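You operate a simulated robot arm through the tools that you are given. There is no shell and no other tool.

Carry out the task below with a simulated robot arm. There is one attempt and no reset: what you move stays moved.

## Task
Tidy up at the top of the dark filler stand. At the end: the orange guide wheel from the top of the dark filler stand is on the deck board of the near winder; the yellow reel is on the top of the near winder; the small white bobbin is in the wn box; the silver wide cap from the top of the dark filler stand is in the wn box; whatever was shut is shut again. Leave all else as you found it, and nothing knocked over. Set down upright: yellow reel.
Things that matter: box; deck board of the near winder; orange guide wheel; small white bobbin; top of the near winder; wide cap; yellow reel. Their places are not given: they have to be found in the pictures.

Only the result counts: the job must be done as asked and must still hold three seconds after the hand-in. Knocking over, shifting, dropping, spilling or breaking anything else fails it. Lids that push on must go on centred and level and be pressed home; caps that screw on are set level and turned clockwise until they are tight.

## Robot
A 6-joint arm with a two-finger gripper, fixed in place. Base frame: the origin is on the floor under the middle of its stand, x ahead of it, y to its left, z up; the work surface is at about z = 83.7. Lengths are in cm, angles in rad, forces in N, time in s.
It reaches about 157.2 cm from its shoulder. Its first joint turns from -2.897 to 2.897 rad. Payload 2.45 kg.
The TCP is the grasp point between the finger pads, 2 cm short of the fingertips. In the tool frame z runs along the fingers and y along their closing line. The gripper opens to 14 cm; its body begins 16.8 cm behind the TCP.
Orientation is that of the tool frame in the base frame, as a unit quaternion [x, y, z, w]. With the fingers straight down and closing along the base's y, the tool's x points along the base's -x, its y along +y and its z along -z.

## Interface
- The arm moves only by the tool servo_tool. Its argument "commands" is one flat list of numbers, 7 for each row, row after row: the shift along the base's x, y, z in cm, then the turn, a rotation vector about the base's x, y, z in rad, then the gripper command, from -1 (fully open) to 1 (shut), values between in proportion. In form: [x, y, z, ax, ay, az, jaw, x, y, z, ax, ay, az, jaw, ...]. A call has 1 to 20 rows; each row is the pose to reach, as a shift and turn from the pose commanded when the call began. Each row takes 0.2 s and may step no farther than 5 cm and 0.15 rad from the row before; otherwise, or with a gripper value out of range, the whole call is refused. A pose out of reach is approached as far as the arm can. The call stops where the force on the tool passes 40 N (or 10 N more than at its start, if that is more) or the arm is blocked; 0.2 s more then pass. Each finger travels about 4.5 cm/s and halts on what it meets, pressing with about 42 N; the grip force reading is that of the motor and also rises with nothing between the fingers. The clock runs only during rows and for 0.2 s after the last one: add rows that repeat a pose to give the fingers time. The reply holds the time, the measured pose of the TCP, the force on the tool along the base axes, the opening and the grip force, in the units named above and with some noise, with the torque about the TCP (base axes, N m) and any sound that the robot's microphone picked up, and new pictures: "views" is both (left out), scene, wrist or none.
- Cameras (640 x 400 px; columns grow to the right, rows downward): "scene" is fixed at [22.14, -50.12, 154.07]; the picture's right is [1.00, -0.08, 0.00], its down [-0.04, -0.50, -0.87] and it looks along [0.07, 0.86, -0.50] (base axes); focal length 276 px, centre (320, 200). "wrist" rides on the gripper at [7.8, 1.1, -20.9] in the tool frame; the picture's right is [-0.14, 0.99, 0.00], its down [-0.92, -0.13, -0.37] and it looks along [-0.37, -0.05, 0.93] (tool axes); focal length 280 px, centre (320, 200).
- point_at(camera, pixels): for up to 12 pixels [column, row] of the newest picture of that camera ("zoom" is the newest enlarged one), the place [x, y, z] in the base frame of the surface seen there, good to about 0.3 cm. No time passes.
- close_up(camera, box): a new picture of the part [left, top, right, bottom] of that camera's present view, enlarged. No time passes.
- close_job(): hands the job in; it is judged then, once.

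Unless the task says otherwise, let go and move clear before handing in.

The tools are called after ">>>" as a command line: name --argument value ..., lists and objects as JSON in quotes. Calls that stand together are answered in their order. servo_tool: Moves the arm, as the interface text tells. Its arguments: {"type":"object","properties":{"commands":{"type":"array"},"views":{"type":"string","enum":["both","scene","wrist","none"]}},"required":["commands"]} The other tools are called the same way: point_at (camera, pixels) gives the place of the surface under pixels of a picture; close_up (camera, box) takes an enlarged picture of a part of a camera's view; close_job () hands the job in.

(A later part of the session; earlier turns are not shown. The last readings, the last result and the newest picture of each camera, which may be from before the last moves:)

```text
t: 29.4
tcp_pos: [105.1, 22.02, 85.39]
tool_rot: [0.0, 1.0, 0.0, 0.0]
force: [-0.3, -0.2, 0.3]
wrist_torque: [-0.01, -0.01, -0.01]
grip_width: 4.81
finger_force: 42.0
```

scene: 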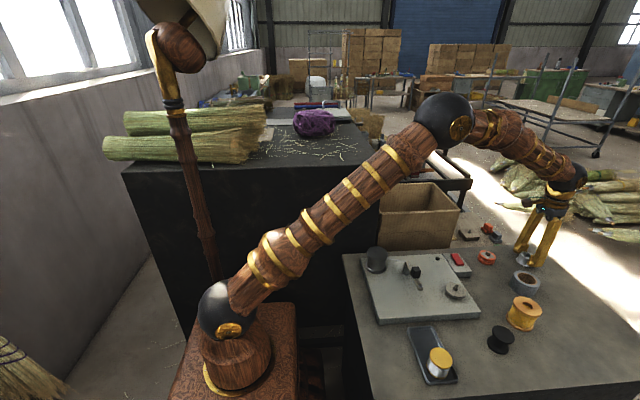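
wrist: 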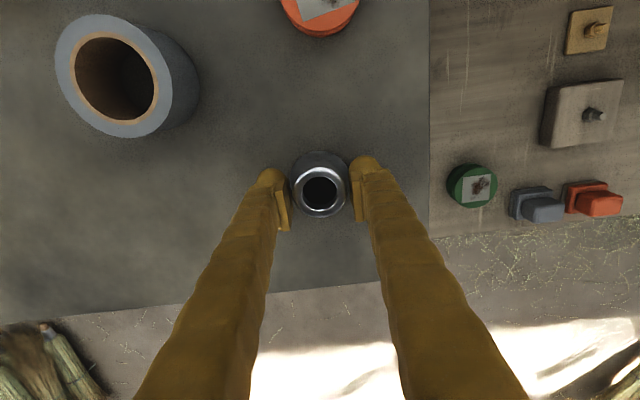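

Gripped at 4.81 cm. I'll lift a few cm and check it stays.

>>> servo_tool --commands '[0, 0, 1, 0, 0, 0, 1, 0, 0, 3, 0, 0, 0, 1, 0, 0, 6, 0, 0, 0, 1, 0, 0, 6, 0, 0, 0, 1]' --views "both"

>>> close_up --camera "scene" --box '[490, 180, 610, 290]'

```text
t: 30.4
tcp_pos: [105.13, 22.05, 91.34]
tool_rot: [0.0, 1.0, 0.0, 0.001]
force: [1.4, -0.9, -0.5]
wrist_torque: [0.03, 0.03, 0.01]
grip_width: 4.81
finger_force: 41.8
```

scene: 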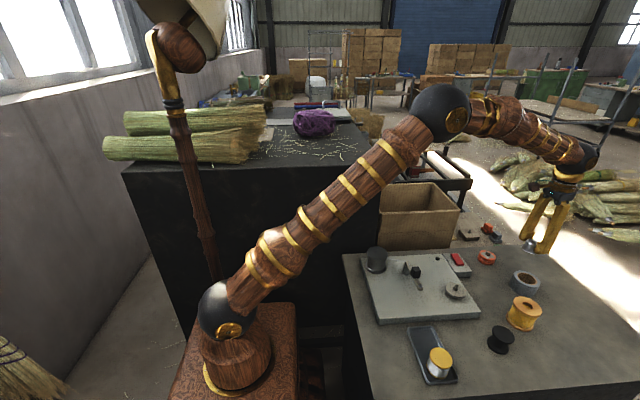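
wrist: 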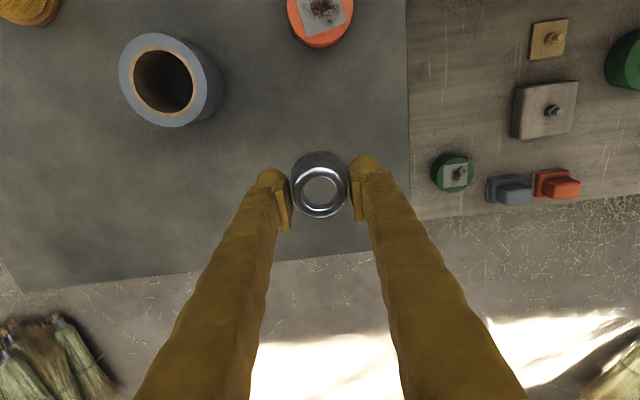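

```text
3.64 times, centred on (550, 235) of scene
```

zoom: 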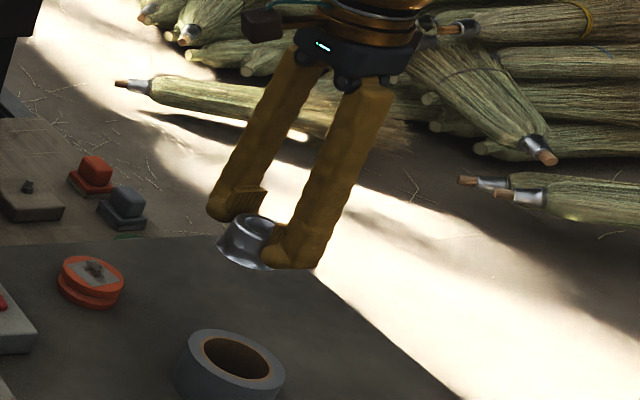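

The cap is secure. I'll lift to z≈112 and carry it over the box to (70, 50.8), clear of the white bobbin at (78,53).

>>> servo_tool --commands '[0, 0, 4, 0, 0, 0, 1, 0, 0, 8.5, 0, 0, 0, 1, 0, 0, 13, 0, 0, 0, 1, -1, 1, 17.5, 0, 0, 0, 1, -4, 4, 20, 0, 0, 0, 1, -7.5, 7, 21, 0, 0, 0, 1, -11, 10, 21, 0, 0, 0, 1, -14.5, 13, 21, 0, 0, 0, 1, -18, 16, 21, 0, 0, 0, 1, -21.5, 19, 21, 0, 0, 0, 1, -25, 22, 21, 0, 0, 0, 1, -28.5, 25, 21, 0, 0, 0, 1, -32, 27.5, 21, 0, 0, 0, 1, -35.3, 28.8, 21, 0, 0, 0, 1, -35.3, 28.8, 17, 0, 0, 0, 1, -35.3, 28.8, 13, 0, 0, 0, 1, -35.3, 28.8, 9, 0, 0, 0, 1]' --views "both"

```text
t: 34.0
tcp_pos: [69.93, 50.94, 100.31]
tool_rot: [0.0, 1.0, 0.0, 0.001]
force: [0.1, 0.4, 0.1]
wrist_torque: [0.02, 0.0, 0.0]
grip_width: 4.76
finger_force: 42.3
```

scene: 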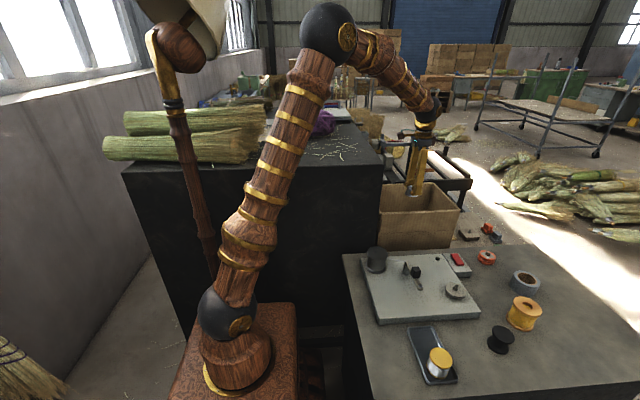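
wrist: 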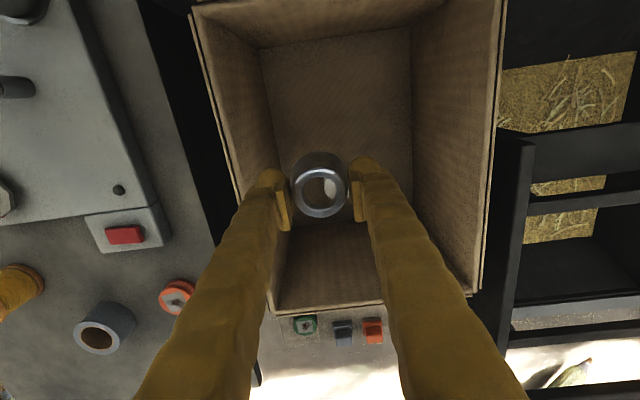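

Clear inside the walls. Descending further toward the floor, checking the forearm clearance in the scene.

>>> servo_tool --commands '[0, 0.3, -4, 0, 0, 0, 1, 0, 0.3, -8, 0, 0, 0, 1, 0, 0.3, -12, 0, 0, 0, 1, 0, 0.3, -16, 0, 0, 0, 1]' --views "both"

>>> close_up --camera "scene" --box '[300, 30, 480, 240]'

```text
t: 35.0
tcp_pos: [69.85, 51.16, 84.41]
tool_rot: [0.0, 1.0, 0.0, 0.0]
force: [-0.3, 0.5, 0.7]
wrist_torque: [0.01, 0.01, -0.01]
grip_width: 4.74
finger_force: 41.9
```

scene: 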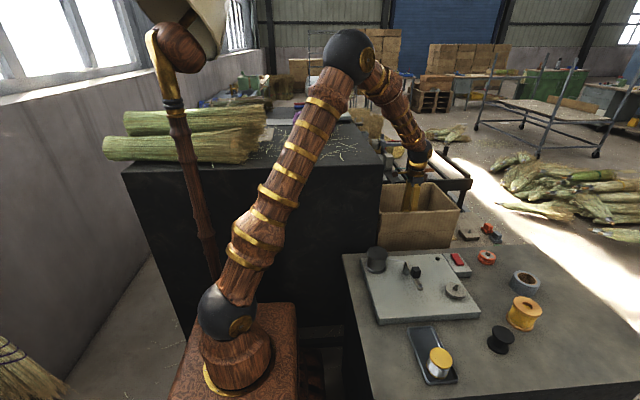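
wrist: 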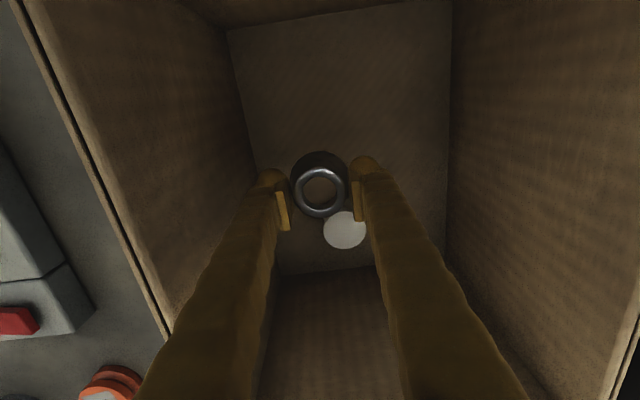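

```text
1.90 times, centred on (390, 135) of scene
```

zoom: 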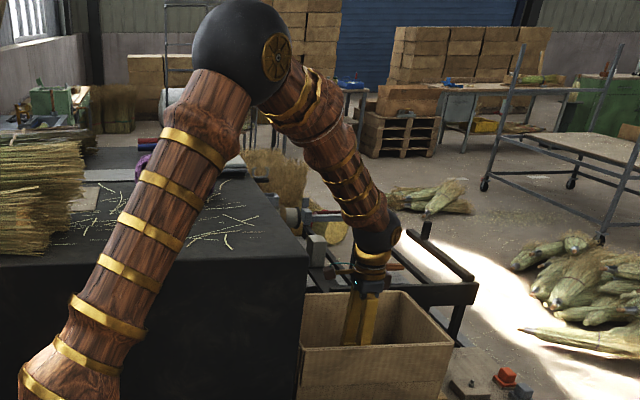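

Clearances look fine. Lowering the last ~10.5 cm, then releasing.

>>> servo_tool --commands '[0, 0, -4, 0, 0, 0, 1, 0, 0, -7.5, 0, 0, 0, 1, 0, 0, -9.5, 0, 0, 0, 1, 0, 0, -10.4, 0, 0, 0, 1, 0, 0, -10.4, 0, 0, 0, 1]' --views "both"

```text
t: 36.2
tcp_pos: [69.8, 51.11, 73.91]
tool_rot: [0.0, 1.0, 0.0, 0.001]
force: [0.4, 0.3, -1.0]
wrist_torque: [0.01, -0.03, -0.02]
grip_width: 4.67
finger_force: 41.6
```

scene: 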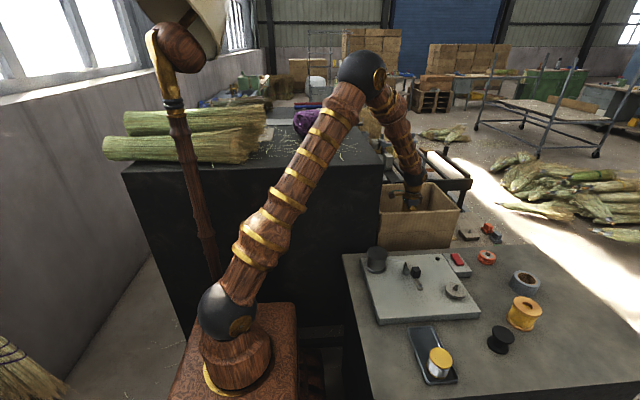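
wrist: 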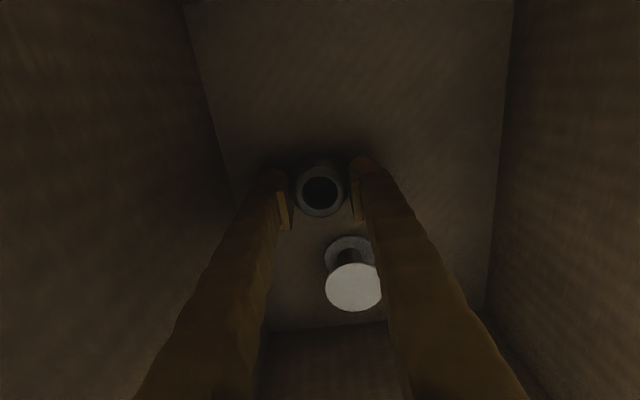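

Cap is at the floor (it slid slightly in grip: width 4.67). Releasing gently.

>>> servo_tool --commands '[0, 0, 0, 0, 0, 0, 0.3, 0, 0, 0, 0, 0, 0, 0.2, 0, 0, 0, 0, 0, 0, 0.05, 0, 0, 0, 0, 0, 0, -0.02, 0, 0, 0, 0, 0, 0, -0.02]' --views "wrist"

```text
t: 37.4
tcp_pos: [69.79, 51.05, 74.05]
tool_rot: [0.0, 1.0, 0.0, 0.001]
force: [-0.2, 0.2, -0.5]
wrist_torque: [-0.05, 0.02, -0.03]
grip_width: 7.13
finger_force: 0.1
```

wrist: 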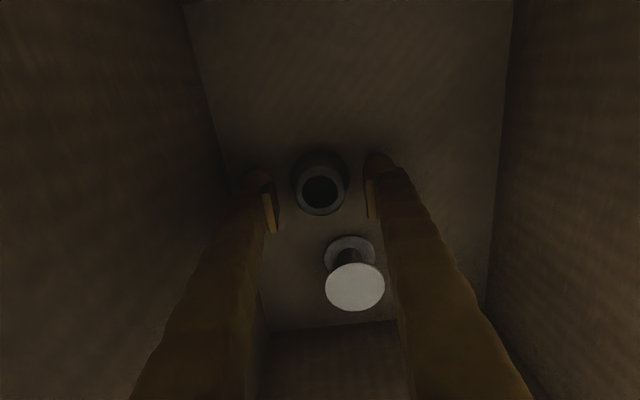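

Cap stands on the box floor. Retreating upward and moving to the orange wheel at (91, 24).

>>> servo_tool --commands '[0, 0, 4, 0, 0, 0, -0.02, 0, 0, 8, 0, 0, 0, -0.02, 0, 0, 13, 0, 0, 0, -0.02, 0, 0, 18, 0, 0, 0, -0.02, 0, 0, 23, 0, 0, 0, -0.02, 0, 0, 28, 0, 0, 0, -0.02, 0, 0, 33, 0, 0, 0, -0.02, 2, -2.5, 36, 0, 0, 0, -0.02, 5, -6, 37, 0, 0, 0, -0.1, 8, -9.5, 37, 0, 0, 0, -0.2, 11, -13, 37, 0, 0, 0, -0.2, 14, -16.5, 36, 0, 0, 0, -0.2, 17, -20, 34, 0, 0, 0, -0.2, 19.5, -23.5, 31, 0, 0, 0, -0.2, 21.2, -27, 28, 0, 0, 0, -0.2, 21.2, -27, 24, 0, 0, 0, -0.2, 21.2, -27, 21, 0, 0, 0, -0.2]' --views "both"

```text
refused: row 13 steps farther than a row can; nothing moved
```

>>> servo_tool --commands '[0, 0, 4, 0, 0, 0, -0.02, 0, 0, 8, 0, 0, 0, -0.02, 0, 0, 12.5, 0, 0, 0, -0.02, 0, 0, 17, 0, 0, 0, -0.02, 0, 0, 21.5, 0, 0, 0, -0.02, 0, 0, 26, 0, 0, 0, -0.02, 0, 0, 30.5, 0, 0, 0, -0.02, 0, 0, 34, 0, 0, 0, -0.02, 2, -2.5, 36, 0, 0, 0, -0.1, 5, -6, 36, 0, 0, 0, -0.1, 8, -9.5, 36, 0, 0, 0, -0.2, 11, -13, 36, 0, 0, 0, -0.2, 14, -16.5, 35, 0, 0, 0, -0.2, 16.5, -20, 33.5, 0, 0, 0, -0.2, 19, -23.5, 31.5, 0, 0, 0, -0.2, 21.2, -27, 29, 0, 0, 0, -0.2, 21.2, -27, 25, 0, 0, 0, -0.2, 21.2, -27, 21, 0, 0, 0, -0.2]' --views "both"

```text
t: 41.2
tcp_pos: [90.95, 24.1, 95.22]
tool_rot: [0.0, 1.0, 0.0, 0.0]
force: [0.3, -0.1, -0.1]
wrist_torque: [0.04, 0.02, 0.01]
grip_width: 8.39
finger_force: 0.1
```

scene: 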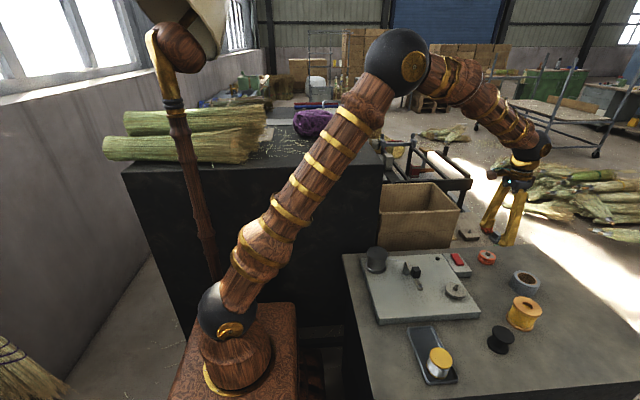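
wrist: 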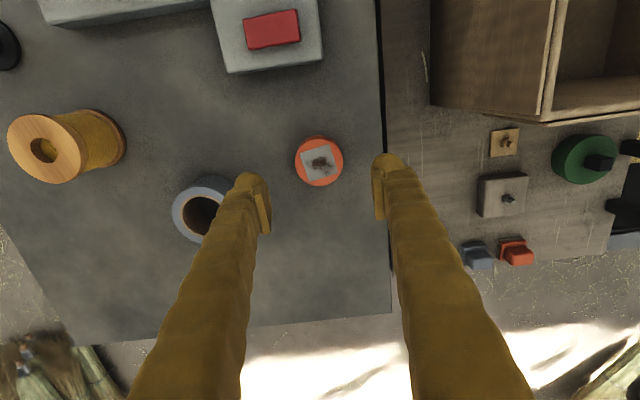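

>>> point_at --camera "wrist" --pixels '[[319, 161], [319, 142], [319, 182], [299, 163], [340, 163], [305, 185], [350, 200], [280, 160]]'

>>> close_up --camera "wrist" --box '[230, 110, 420, 230]'

```text
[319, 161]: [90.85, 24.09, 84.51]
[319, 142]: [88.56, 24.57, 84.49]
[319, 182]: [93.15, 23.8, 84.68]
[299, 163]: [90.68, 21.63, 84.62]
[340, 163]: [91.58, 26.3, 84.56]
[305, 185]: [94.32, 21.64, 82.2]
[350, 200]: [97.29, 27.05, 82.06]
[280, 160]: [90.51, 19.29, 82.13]
```

```text
3.33 times, centred on (325, 170) of wrist
```

zoom: 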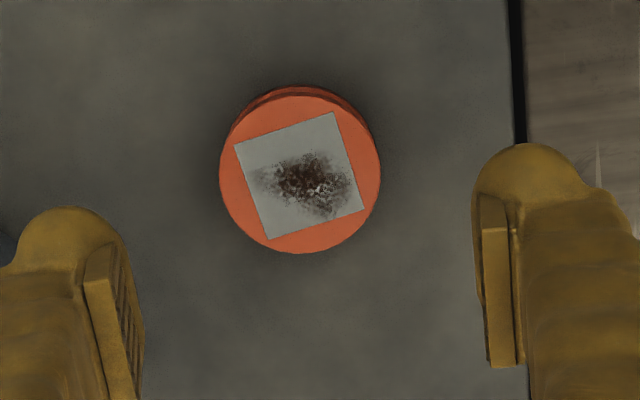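

Wheel centre (90.95, 24.05), top z≈84.55 — well centred between the fingers. Descending to z≈84.4 and closing.

>>> servo_tool --commands '[0, 0, -4, 0, 0, 0, -0.2, 0, 0, -8, 0, 0, 0, -0.2, 0, 0, -9.8, 0, 0, 0, -0.2, 0, 0, -10.6, 0, 0, 0, -0.2, 0, 0, -10.6, 0, 0, 0, 0, 0, 0, -10.6, 0, 0, 0, 0.2, 0, 0, -10.6, 0, 0, 0, 0.5, 0, 0, -10.6, 0, 0, 0, 1, 0, 0, -10.6, 0, 0, 0, 1]' --views "wrist"

```text
t: 43.2
tcp_pos: [90.91, 24.11, 84.34]
tool_rot: [0.0, 1.0, 0.0, 0.0]
force: [-0.7, 1.1, 0.3]
wrist_torque: [0.02, 0.02, 0.0]
grip_width: 5.33
finger_force: 41.8
```

wrist: 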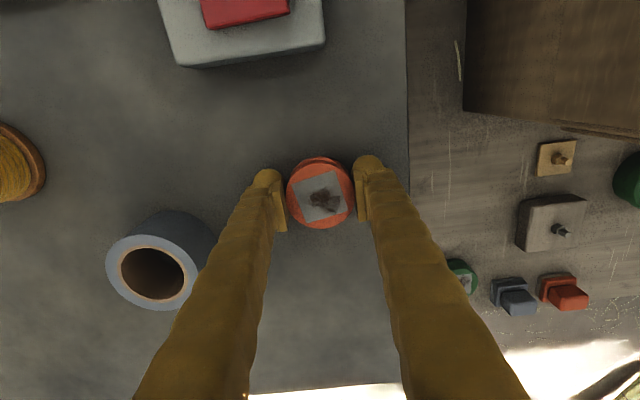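

Wheel gripped (5.33 cm). I'll lift and move over the clear deck spot at about (101, 42) – chosen so the wrist camera stays clear of the box rim.

>>> servo_tool --commands '[0, 0, 2, 0, 0, 0, 1, 0, 0, 6, 0, 0, 0, 1, 0, 0, 10, 0, 0, 0, 1, 1, 1.5, 14, 0, 0, 0, 1, 3, 5, 15, 0, 0, 0, 1, 5.5, 9, 15, 0, 0, 0, 1, 8, 13, 15, 0, 0, 0, 1, 10, 16.5, 15, 0, 0, 0, 1, 10.05, 17.9, 13, 0, 0, 0, 1, 10.05, 17.9, 9, 0, 0, 0, 1, 10.05, 17.9, 6, 0, 0, 0, 1]' --views "both"

```text
t: 45.6
tcp_pos: [100.96, 42.01, 90.25]
tool_rot: [-0.001, 1.0, 0.0, 0.0]
force: [0.7, -0.7, -1.5]
wrist_torque: [0.0, -0.01, 0.02]
grip_width: 5.33
finger_force: 42.1
```

scene: 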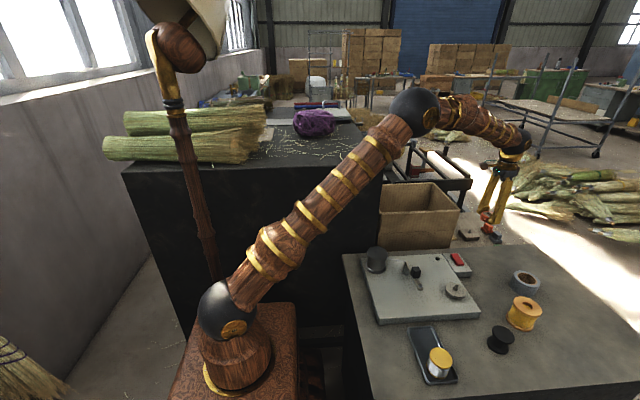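
wrist: 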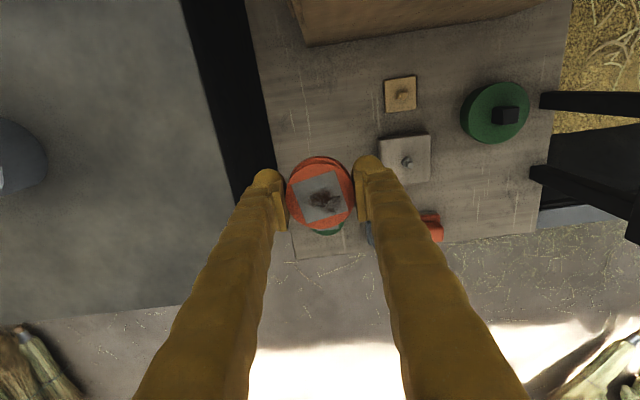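

>>> point_at --camera "wrist" --pixels '[[383, 140], [386, 180], [404, 160], [386, 100], [265, 100], [275, 150], [325, 231], [430, 160], [310, 40], [290, 250], [240, 150], [215, 100]]'

>>> close_up --camera "wrist" --box '[230, 60, 450, 260]'

>>> close_up --camera "scene" --box '[430, 130, 550, 260]'

```text
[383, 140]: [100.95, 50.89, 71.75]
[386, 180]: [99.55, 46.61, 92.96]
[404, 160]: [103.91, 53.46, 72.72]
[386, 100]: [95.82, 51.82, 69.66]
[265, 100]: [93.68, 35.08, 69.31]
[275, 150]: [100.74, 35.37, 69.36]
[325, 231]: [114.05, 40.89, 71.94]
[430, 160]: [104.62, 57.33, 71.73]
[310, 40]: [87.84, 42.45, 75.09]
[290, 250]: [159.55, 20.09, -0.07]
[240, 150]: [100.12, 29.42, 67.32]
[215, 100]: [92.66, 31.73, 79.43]
```

```text
2.00 times, centred on (340, 160) of wrist
```

zoom: 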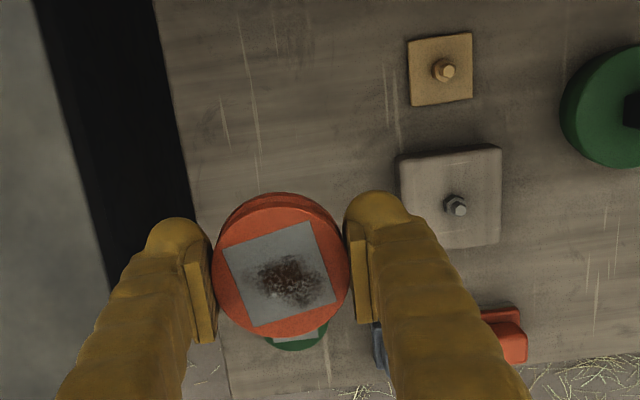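

```text
3.08 times, centred on (490, 195) of scene
```

zoom: 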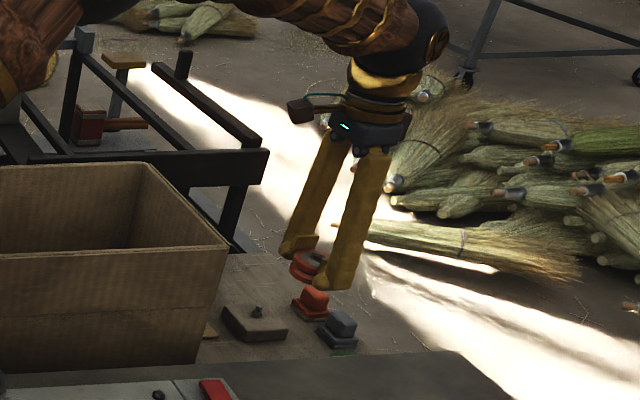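

Deck spot is clear: deck edge y≈34.8, grey plate from y≈50.5, green wheel at x≥108. Descending onto the board (z≈69.4).

>>> servo_tool --commands '[0, 0, -4, 0, 0, 0, 1, 0, 0, -8, 0, 0, 0, 1, 0, 0, -12, 0, 0, 0, 1, 0, 0, -15, 0, 0, 0, 1, 0, 0, -17, 0, 0, 0, 1, 0, 0, -18.2, 0, 0, 0, 1, 0, 0, -18.4, 0, 0, 0, 1, 0, 0, -18.4, 0, 0, 0, 1]' --views "both"

```text
t: 47.4
tcp_pos: [100.95, 42.02, 71.87]
tool_rot: [0.0, 1.0, 0.0, -0.001]
force: [0.4, 0.2, -0.3]
wrist_torque: [0.02, 0.04, 0.01]
grip_width: 5.37
finger_force: 42.1
```

scene: 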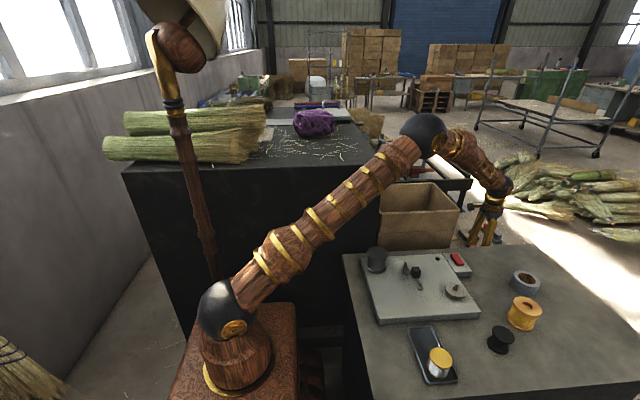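
wrist: 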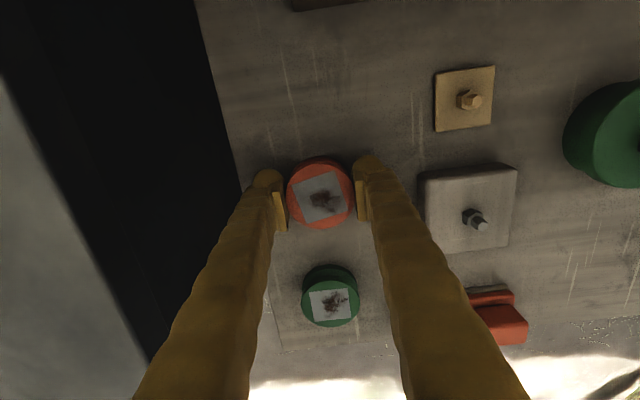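

Wheel hovers just above the board. Lower ~0.15 cm and release slowly.

>>> servo_tool --commands '[0, 0, -0.1, 0, 0, 0, 1, 0, 0, -0.18, 0, 0, 0, 1, 0, 0, -0.18, 0, 0, 0, 0.22, 0, 0, -0.18, 0, 0, 0, 0.15, 0, 0, -0.18, 0, 0, 0, 0.05, 0, 0, -0.18, 0, 0, 0, 0, 0, 0, -0.18, 0, 0, 0, 0]' --views "wrist"

```text
t: 49.0
tcp_pos: [100.98, 42.13, 71.8]
tool_rot: [0.0, 1.0, 0.001, 0.0]
force: [-0.1, 0.2, -0.3]
wrist_torque: [-0.02, 0.01, 0.03]
grip_width: 7.0
finger_force: 0.1
```

wrist: 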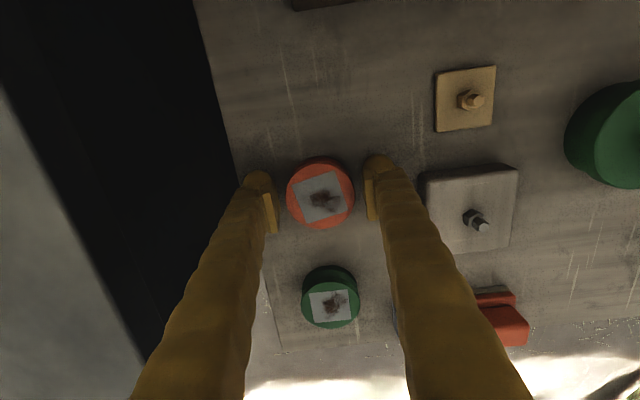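

Wheel rests on the deck board. Rising straight up and heading to the yellow reel.

>>> servo_tool --commands '[0, 0, 3, 0, 0, 0, 0, 0, 0, 7, 0, 0, 0, 0, 0, 0, 11.5, 0, 0, 0, 0, 0, 0, 16, 0, 0, 0, 0, 0, 0, 20.5, 0, 0, 0, 0, 0, 0, 25, 0, 0, 0, -0.1, 0, 0, 29.5, 0, 0, 0, -0.2, -1, -3, 33, 0, 0, 0, -0.3, -3, -7, 35, 0, 0, 0, -0.4, -5, -11, 36, 0, 0, 0, -0.5, -7, -15, 36, 0, 0, 0, -0.5, -9, -19, 36, 0, 0, 0, -0.5, -11, -23, 36, 0, 0, 0, -0.5, -13, -27, 36, 0, 0, 0, -0.5, -15, -31, 36, 0, 0, 0, -0.5, -17, -35, 36, 0, 0, 0, -0.5, -18.5, -39, 36, 0, 0, 0, -0.5, -19, -43, 35, 0, 0, 0, -0.5]' --views "both"

```text
t: 52.8
tcp_pos: [81.96, -1.09, 106.67]
tool_rot: [0.0, 1.0, 0.0, -0.001]
force: [1.0, -0.3, -0.1]
wrist_torque: [0.01, -0.01, 0.04]
grip_width: 10.5
finger_force: 0.1
```

scene: 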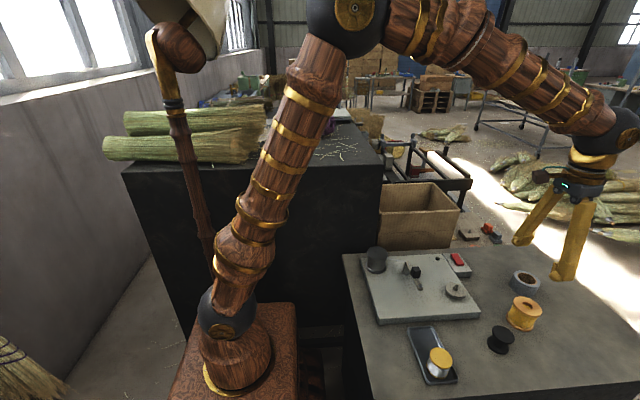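
wrist: 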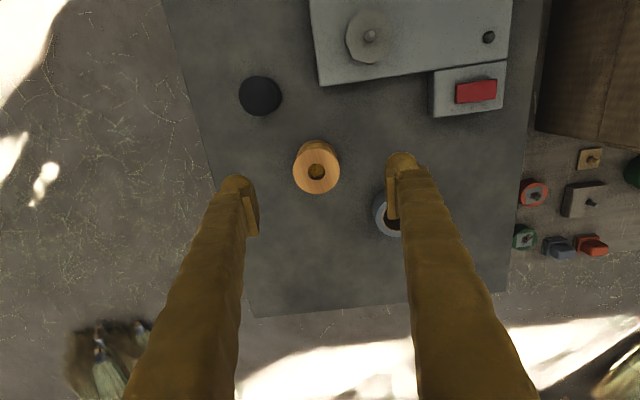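

The reel's top flange is at pixel (316,172). (The gold-flanged spool in the tray is the same size as the small bobbins, so the larger wooden one with yellow twine is the reel.) Measuring it.

>>> point_at --camera "wrist" --pixels '[[316, 155], [316, 190], [297, 172], [336, 172], [330, 185], [302, 160], [326, 157], [305, 184], [280, 140], [350, 150]]'

>>> close_up --camera "wrist" --box '[230, 120, 420, 240]'

>>> close_up --camera "scene" --box '[495, 285, 555, 340]'

>>> close_up --camera "scene" --box '[405, 325, 465, 390]'

```text
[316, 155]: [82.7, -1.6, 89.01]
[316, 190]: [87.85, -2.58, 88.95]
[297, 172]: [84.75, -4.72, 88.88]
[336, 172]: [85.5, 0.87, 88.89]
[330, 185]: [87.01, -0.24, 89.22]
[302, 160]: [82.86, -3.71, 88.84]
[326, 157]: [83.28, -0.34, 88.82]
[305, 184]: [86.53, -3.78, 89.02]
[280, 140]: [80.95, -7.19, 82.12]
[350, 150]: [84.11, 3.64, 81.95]
```

```text
3.33 times, centred on (325, 180) of wrist
```

zoom: 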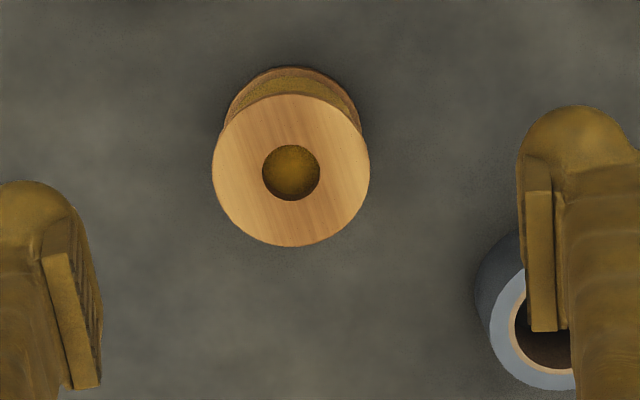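

```text
7.27 times, centred on (525, 312) of scene
```

zoom: 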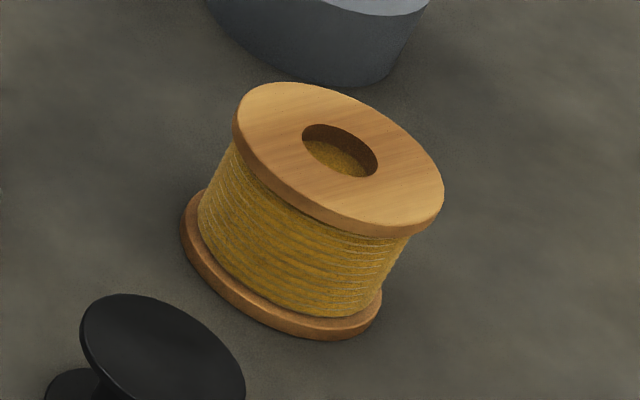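

```text
6.15 times, centred on (435, 358) of scene
```

zoom: 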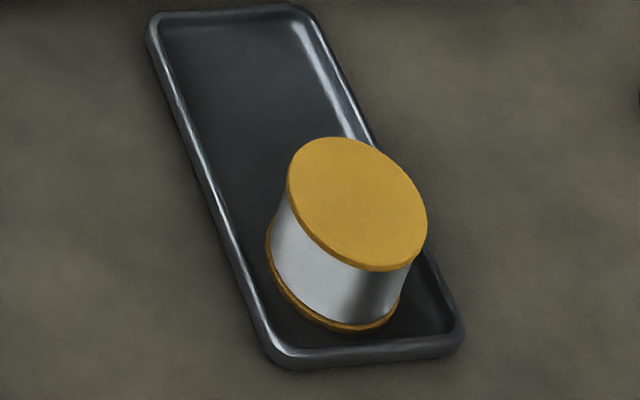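

Reel centre (85.15, −1.95), top z 88.95, dia ≈6.8. I'll grip it just below the top flange (TCP z≈87) so it hangs stably.

>>> servo_tool --commands '[1.5, -0.4, -4, 0, 0, 0, -0.5, 3.15, -0.9, -8, 0, 0, 0, -0.5, 3.15, -0.9, -12, 0, 0, 0, -0.4, 3.15, -0.9, -15, 0, 0, 0, -0.4]' --views "wrist"

```text
t: 53.8
tcp_pos: [85.09, -1.65, 91.67]
tool_rot: [0.001, 1.0, 0.0, 0.0]
force: [-0.5, -1.1, -0.3]
wrist_torque: [-0.01, 0.0, 0.03]
grip_width: 9.82
finger_force: 0.1
```

wrist: 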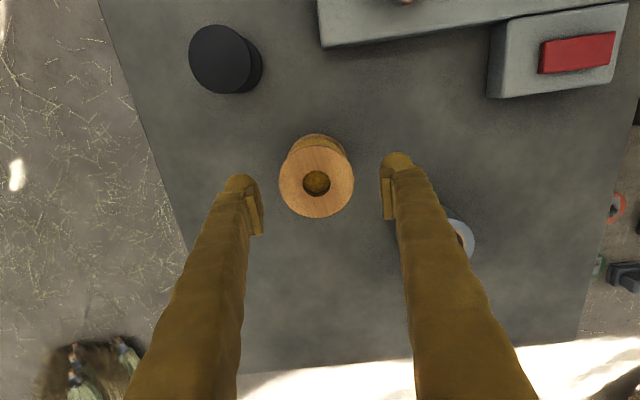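

Well aligned (centre ≈(85.0, −2.1)). Lower to z≈87 and close slowly.

>>> servo_tool --commands '[-0.1, -0.15, -2.5, 0, 0, 0, -0.4, -0.1, -0.15, -4.6, 0, 0, 0, -0.4, -0.1, -0.15, -4.6, 0, 0, 0, -0.2, -0.1, -0.15, -4.6, 0, 0, 0, 0, -0.1, -0.15, -4.6, 0, 0, 0, 0.2, -0.1, -0.15, -4.6, 0, 0, 0, 0.6, -0.1, -0.15, -4.6, 0, 0, 0, 1, -0.1, -0.15, -4.6, 0, 0, 0, 1]' --views "both"

```text
t: 55.6
tcp_pos: [85.05, -1.99, 87.13]
tool_rot: [0.0, 1.0, 0.0, 0.0]
force: [0.8, 0.3, -0.5]
wrist_torque: [0.02, -0.01, -0.01]
grip_width: 7.47
finger_force: 42.0
```

scene: 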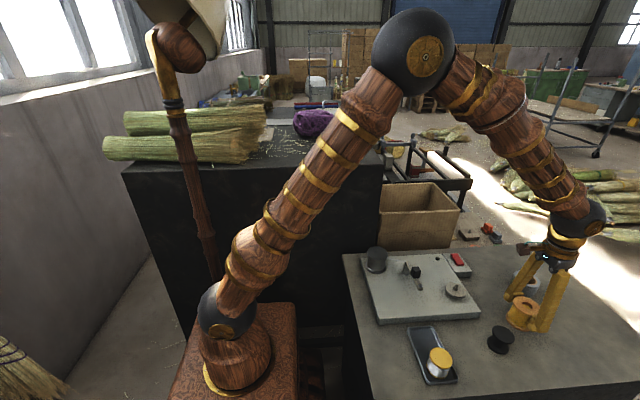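
wrist: 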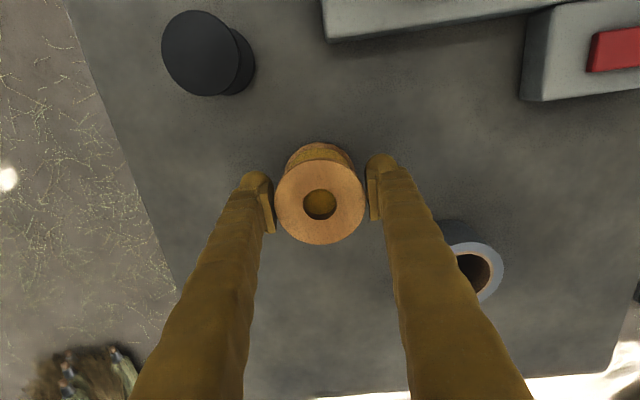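

Gripped at 7.47 cm. Lifting a little to test.

>>> servo_tool --commands '[0, 0, 1, 0, 0, 0, 1, 0, 0, 3, 0, 0, 0, 1, 0, 0, 6, 0, 0, 0, 1, 0, 0, 9, 0, 0, 0, 1, 0, 0, 9, 0, 0, 0, 1]' --views "both"

>>> close_up --camera "scene" --box '[480, 200, 620, 340]'

```text
t: 56.8
tcp_pos: [85.01, -1.93, 96.17]
tool_rot: [0.0, 1.0, 0.0, 0.0]
force: [-0.1, -0.2, -1.2]
wrist_torque: [-0.02, 0.01, 0.0]
grip_width: 7.46
finger_force: 41.9
```

scene: 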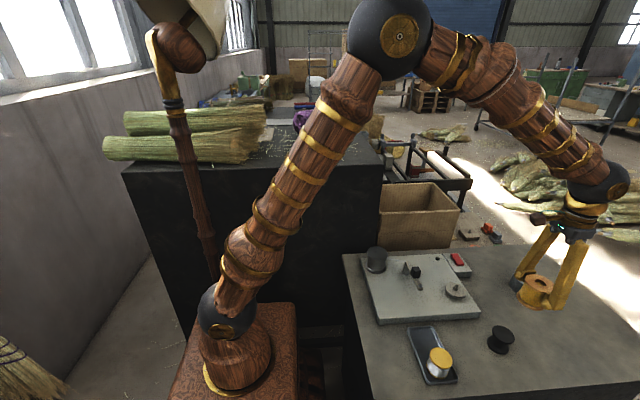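
wrist: 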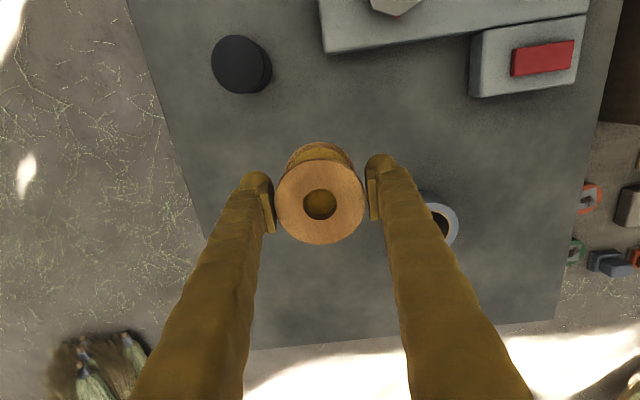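

```text
2.86 times, centred on (550, 270) of scene
```

zoom: 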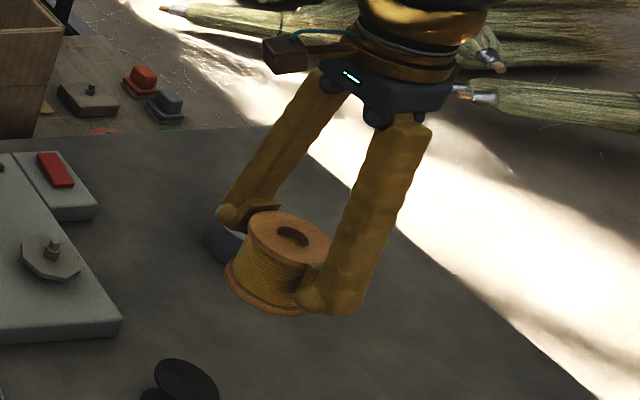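

The reel is held firmly (bottom ≈5.15 cm below the TCP). I'll check where things are on the cabinet top, then raise the reel high.

>>> point_at --camera "scene" --pixels '[[255, 135], [245, 155], [300, 150], [350, 155], [330, 160], [310, 130], [270, 145], [375, 158], [345, 165]]'

>>> servo_tool --commands '[0, 0, 4.5, 0, 0, 0, 1, 0, 0, 9, 0, 0, 0, 1, 0, 0, 13.5, 0, 0, 0, 1, 0, 0, 18, 0, 0, 0, 1, -1, 1, 22.5, 0, 0, 0, 1, -2.5, 3, 26.5, 0, 0, 0, 1, -4.5, 5.5, 30, 0, 0, 0, 1, -7, 8, 33.5, 0, 0, 0, 1, -9.5, 10.5, 36.5, 0, 0, 0, 1, -12, 13, 39.5, 0, 0, 0, 1, -15, 16, 41.5, 0, 0, 0, 1, -18, 19, 43, 0, 0, 0, 1, -21.2, 22.2, 44, 0, 0, 0, 1, -24.4, 25.4, 44, 0, 0, 0, 1, -27.6, 28.6, 44, 0, 0, 0, 1, -30.8, 31.8, 44, 0, 0, 0, 1, -34, 35, 44, 0, 0, 0, 1, -37, 38, 44, 0, 0, 0, 1]' --views "both"

```text
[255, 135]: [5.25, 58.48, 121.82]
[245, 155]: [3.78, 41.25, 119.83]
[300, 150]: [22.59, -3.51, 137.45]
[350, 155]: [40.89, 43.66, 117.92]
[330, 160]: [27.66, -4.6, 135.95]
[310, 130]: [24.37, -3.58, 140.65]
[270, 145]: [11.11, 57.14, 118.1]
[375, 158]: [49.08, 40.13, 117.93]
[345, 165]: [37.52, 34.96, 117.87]
```

```text
t: 60.6
tcp_pos: [47.94, 36.1, 140.07]
tool_rot: [0.0, 1.0, 0.0, 0.0]
force: [-0.3, 0.6, -0.7]
wrist_torque: [0.04, 0.01, 0.01]
grip_width: 7.43
finger_force: 42.3
```

scene: 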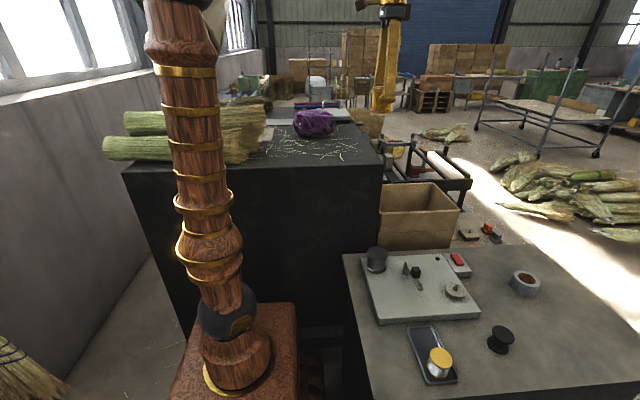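
wrist: 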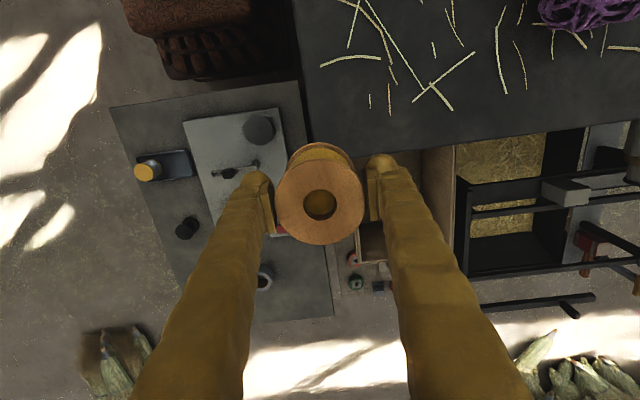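

I see the cabinet top; a straw-free patch lies around pixel (342,105), i.e. about (43, 40). Let me verify with precise points.

>>> point_at --camera "wrist" --pixels '[[342, 105], [312, 105], [345, 138], [371, 101], [388, 97], [388, 112], [350, 60], [322, 66], [360, 130], [318, 130], [335, 80], [440, 100]]'

>>> close_up --camera "wrist" --box '[280, 0, 520, 160]'

```text
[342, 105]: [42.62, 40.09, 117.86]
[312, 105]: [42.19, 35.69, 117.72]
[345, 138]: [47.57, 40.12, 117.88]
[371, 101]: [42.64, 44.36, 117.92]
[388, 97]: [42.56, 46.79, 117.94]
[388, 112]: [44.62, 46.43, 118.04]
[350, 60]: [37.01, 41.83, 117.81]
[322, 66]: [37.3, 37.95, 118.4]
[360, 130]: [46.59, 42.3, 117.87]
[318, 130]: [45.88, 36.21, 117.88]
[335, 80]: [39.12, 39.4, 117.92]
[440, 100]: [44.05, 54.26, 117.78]
```

```text
2.50 times, centred on (400, 80) of wrist
```

zoom: 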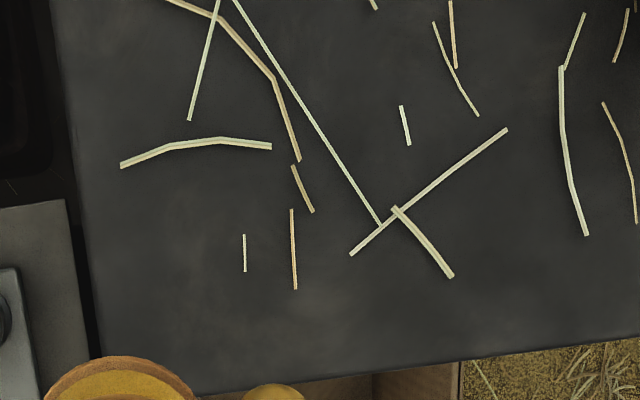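

Patch confirmed clear at z≈117.87. Moving the reel over (43.3, 39.5) and descending.

>>> servo_tool --commands '[-2.5, 2, 0, 0, 0, 0, 1, -4.7, 3.5, -1, 0, 0, 0, 1, -4.7, 3.5, -5, 0, 0, 0, 1, -4.7, 3.5, -9, 0, 0, 0, 1, -4.7, 3.5, -13, 0, 0, 0, 1, -4.7, 3.5, -15, 0, 0, 0, 1, -4.7, 3.5, -16, 0, 0, 0, 1]' --views "both"

>>> close_up --camera "scene" --box '[300, 60, 440, 190]'

```text
t: 62.2
tcp_pos: [43.26, 39.41, 124.1]
tool_rot: [0.0, 1.0, 0.0, -0.001]
force: [0.1, 0.6, -0.8]
wrist_torque: [-0.02, 0.0, -0.01]
grip_width: 7.39
finger_force: 42.5
```

scene: 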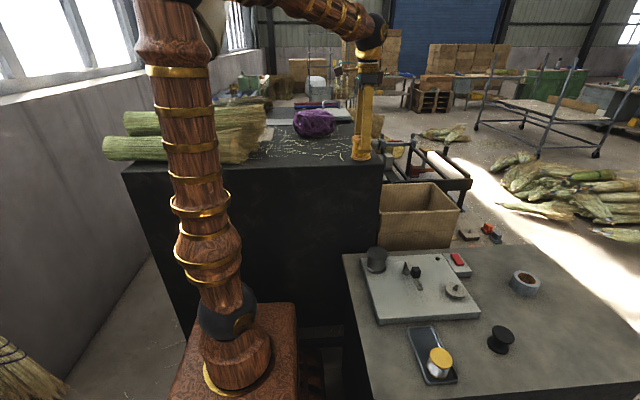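
wrist: 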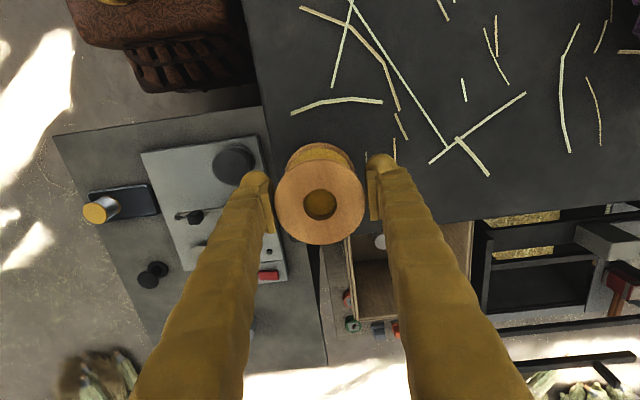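

```text
3.08 times, centred on (370, 125) of scene
```

zoom: 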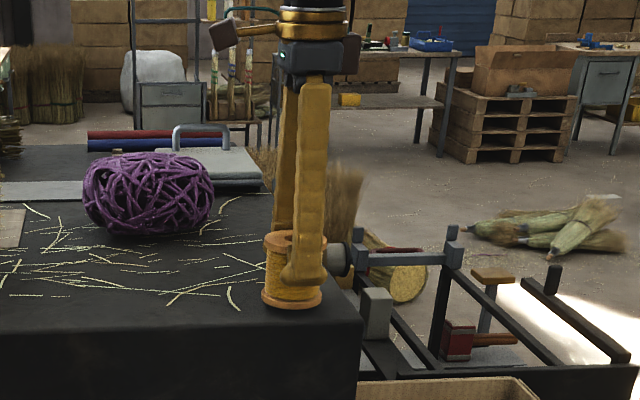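

The reel hangs upright, ~1 cm above the top. Lowering gently until contact.

>>> servo_tool --commands '[0, 0, -0.4, 0, 0, 0, 1, 0, 0, -0.7, 0, 0, 0, 1, 0, 0, -0.9, 0, 0, 0, 1, 0, 0, -0.9, 0, 0, 0, 1]' --views "both"

>>> close_up --camera "scene" --box '[330, 130, 400, 180]'

```text
t: 63.2
tcp_pos: [43.31, 39.51, 123.18]
tool_rot: [0.0, 1.0, 0.0, 0.0]
force: [-0.1, 0.0, -1.0]
wrist_torque: [-0.01, 0.01, -0.01]
grip_width: 7.43
finger_force: 42.5
```

scene: 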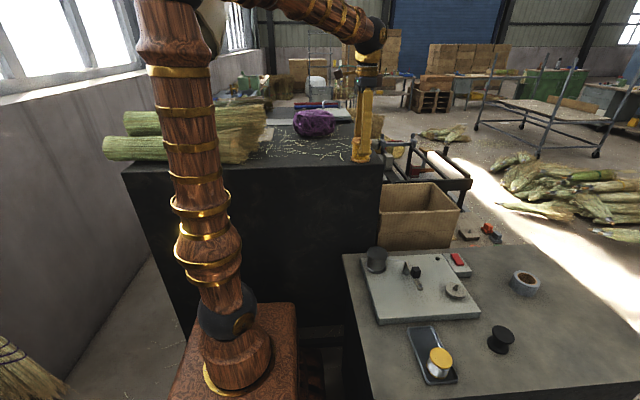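
wrist: 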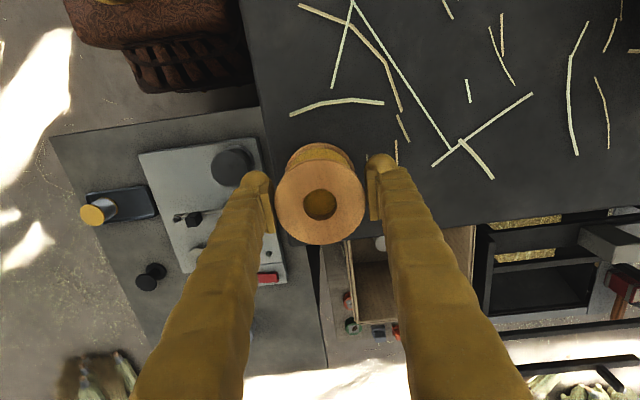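

```text
8.00 times, centred on (365, 155) of scene
```

zoom: 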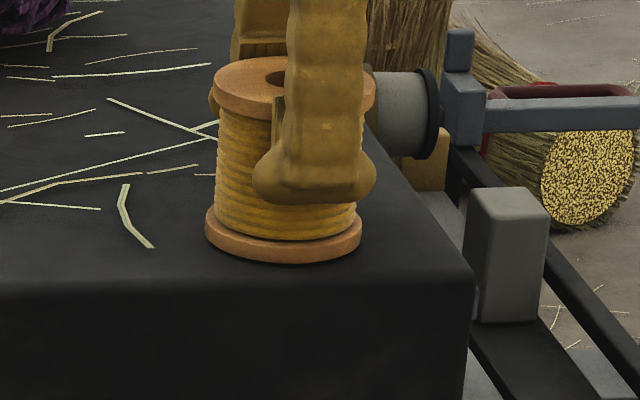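

The reel is right at the surface, but the near edge is slightly rounded; I'll nudge it 0.5 cm inward (lifted a bit), then set it down.

>>> servo_tool --commands '[0, 0, 0.5, 0, 0, 0, 1, -0.4, 0.5, 0.5, 0, 0, 0, 1, -0.4, 0.5, 0.1, 0, 0, 0, 1, -0.4, 0.5, -0.05, 0, 0, 0, 1, -0.4, 0.5, -0.15, 0, 0, 0, 1, -0.4, 0.5, -0.15, 0, 0, 0, 1]' --views "wrist"

>>> close_up --camera "scene" --box '[330, 130, 400, 180]'

```text
t: 64.6
tcp_pos: [43.01, 40.04, 123.17]
tool_rot: [-0.001, 1.0, 0.0, 0.0]
force: [-0.1, -0.4, 0.1]
wrist_torque: [0.03, 0.02, -0.01]
grip_width: 7.38
finger_force: 42.1
```

wrist: 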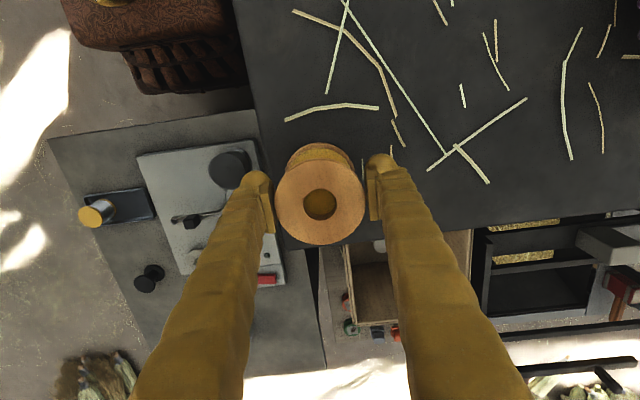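

```text
8.00 times, centred on (365, 155) of scene
```

zoom: 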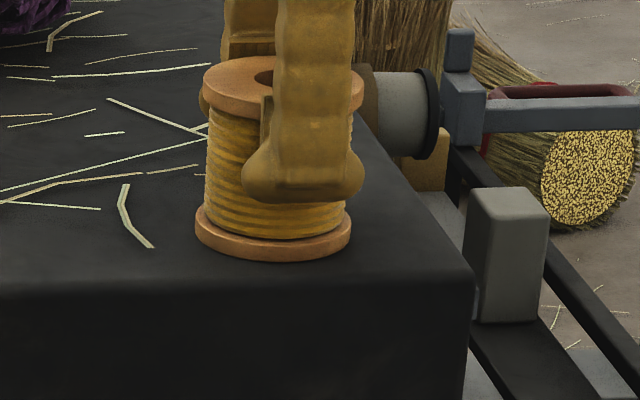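

>>> servo_tool --commands '[0, 0, -0.08, 0, 0, 0, 1, 0, 0, -0.15, 0, 0, 0, 1, 0, 0, -0.15, 0, 0, 0, 1]' --views "none"

```text
t: 65.6
tcp_pos: [42.91, 39.96, 123.11]
tool_rot: [0.001, 1.0, 0.002, 0.001]
force: [-2.6, -0.6, 7.9]
wrist_torque: [0.01, -0.06, 0.05]
grip_width: 7.4
finger_force: 42.0
stopped in row 3: the force on the tool passed its limit at 41 N (the readings are from after the stop); the commanded pose is now the measured one
```

Contact with the top is confirmed (z force). Releasing slowly.

>>> servo_tool --commands '[0, 0, 0, 0, 0, 0, 0, 0, 0, 0, 0, 0, 0, -0.1, 0, 0, 0, 0, 0, 0, -0.2, 0, 0, 0, 0, 0, 0, -0.35, 0, 0, 0, 0, 0, 0, -0.35]' --views "both"

>>> close_up --camera "scene" --box '[330, 130, 400, 180]'

```text
t: 66.8
tcp_pos: [43.07, 40.02, 123.13]
tool_rot: [0.0, 1.0, 0.001, 0.001]
force: [0.5, 0.4, 1.2]
wrist_torque: [0.0, -0.01, -0.03]
grip_width: 9.44
finger_force: 0.0
```

scene: 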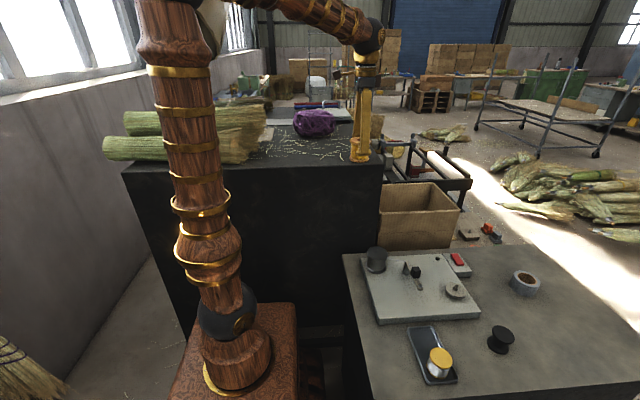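
wrist: 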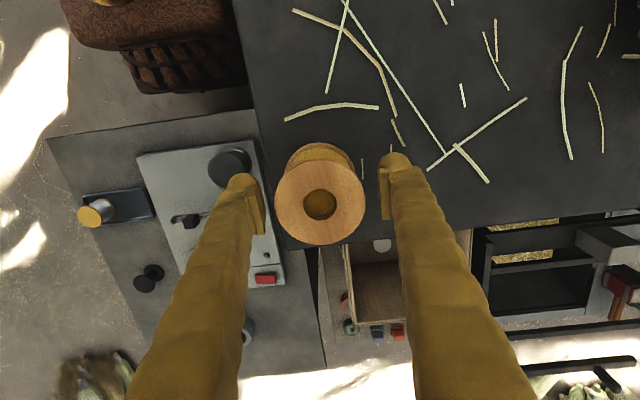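

```text
8.00 times, centred on (365, 155) of scene
```

zoom: 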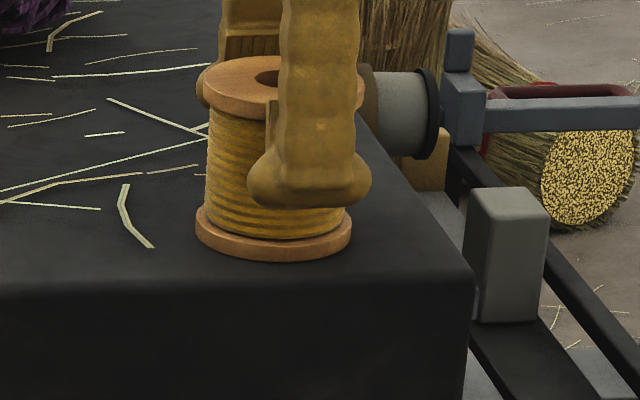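

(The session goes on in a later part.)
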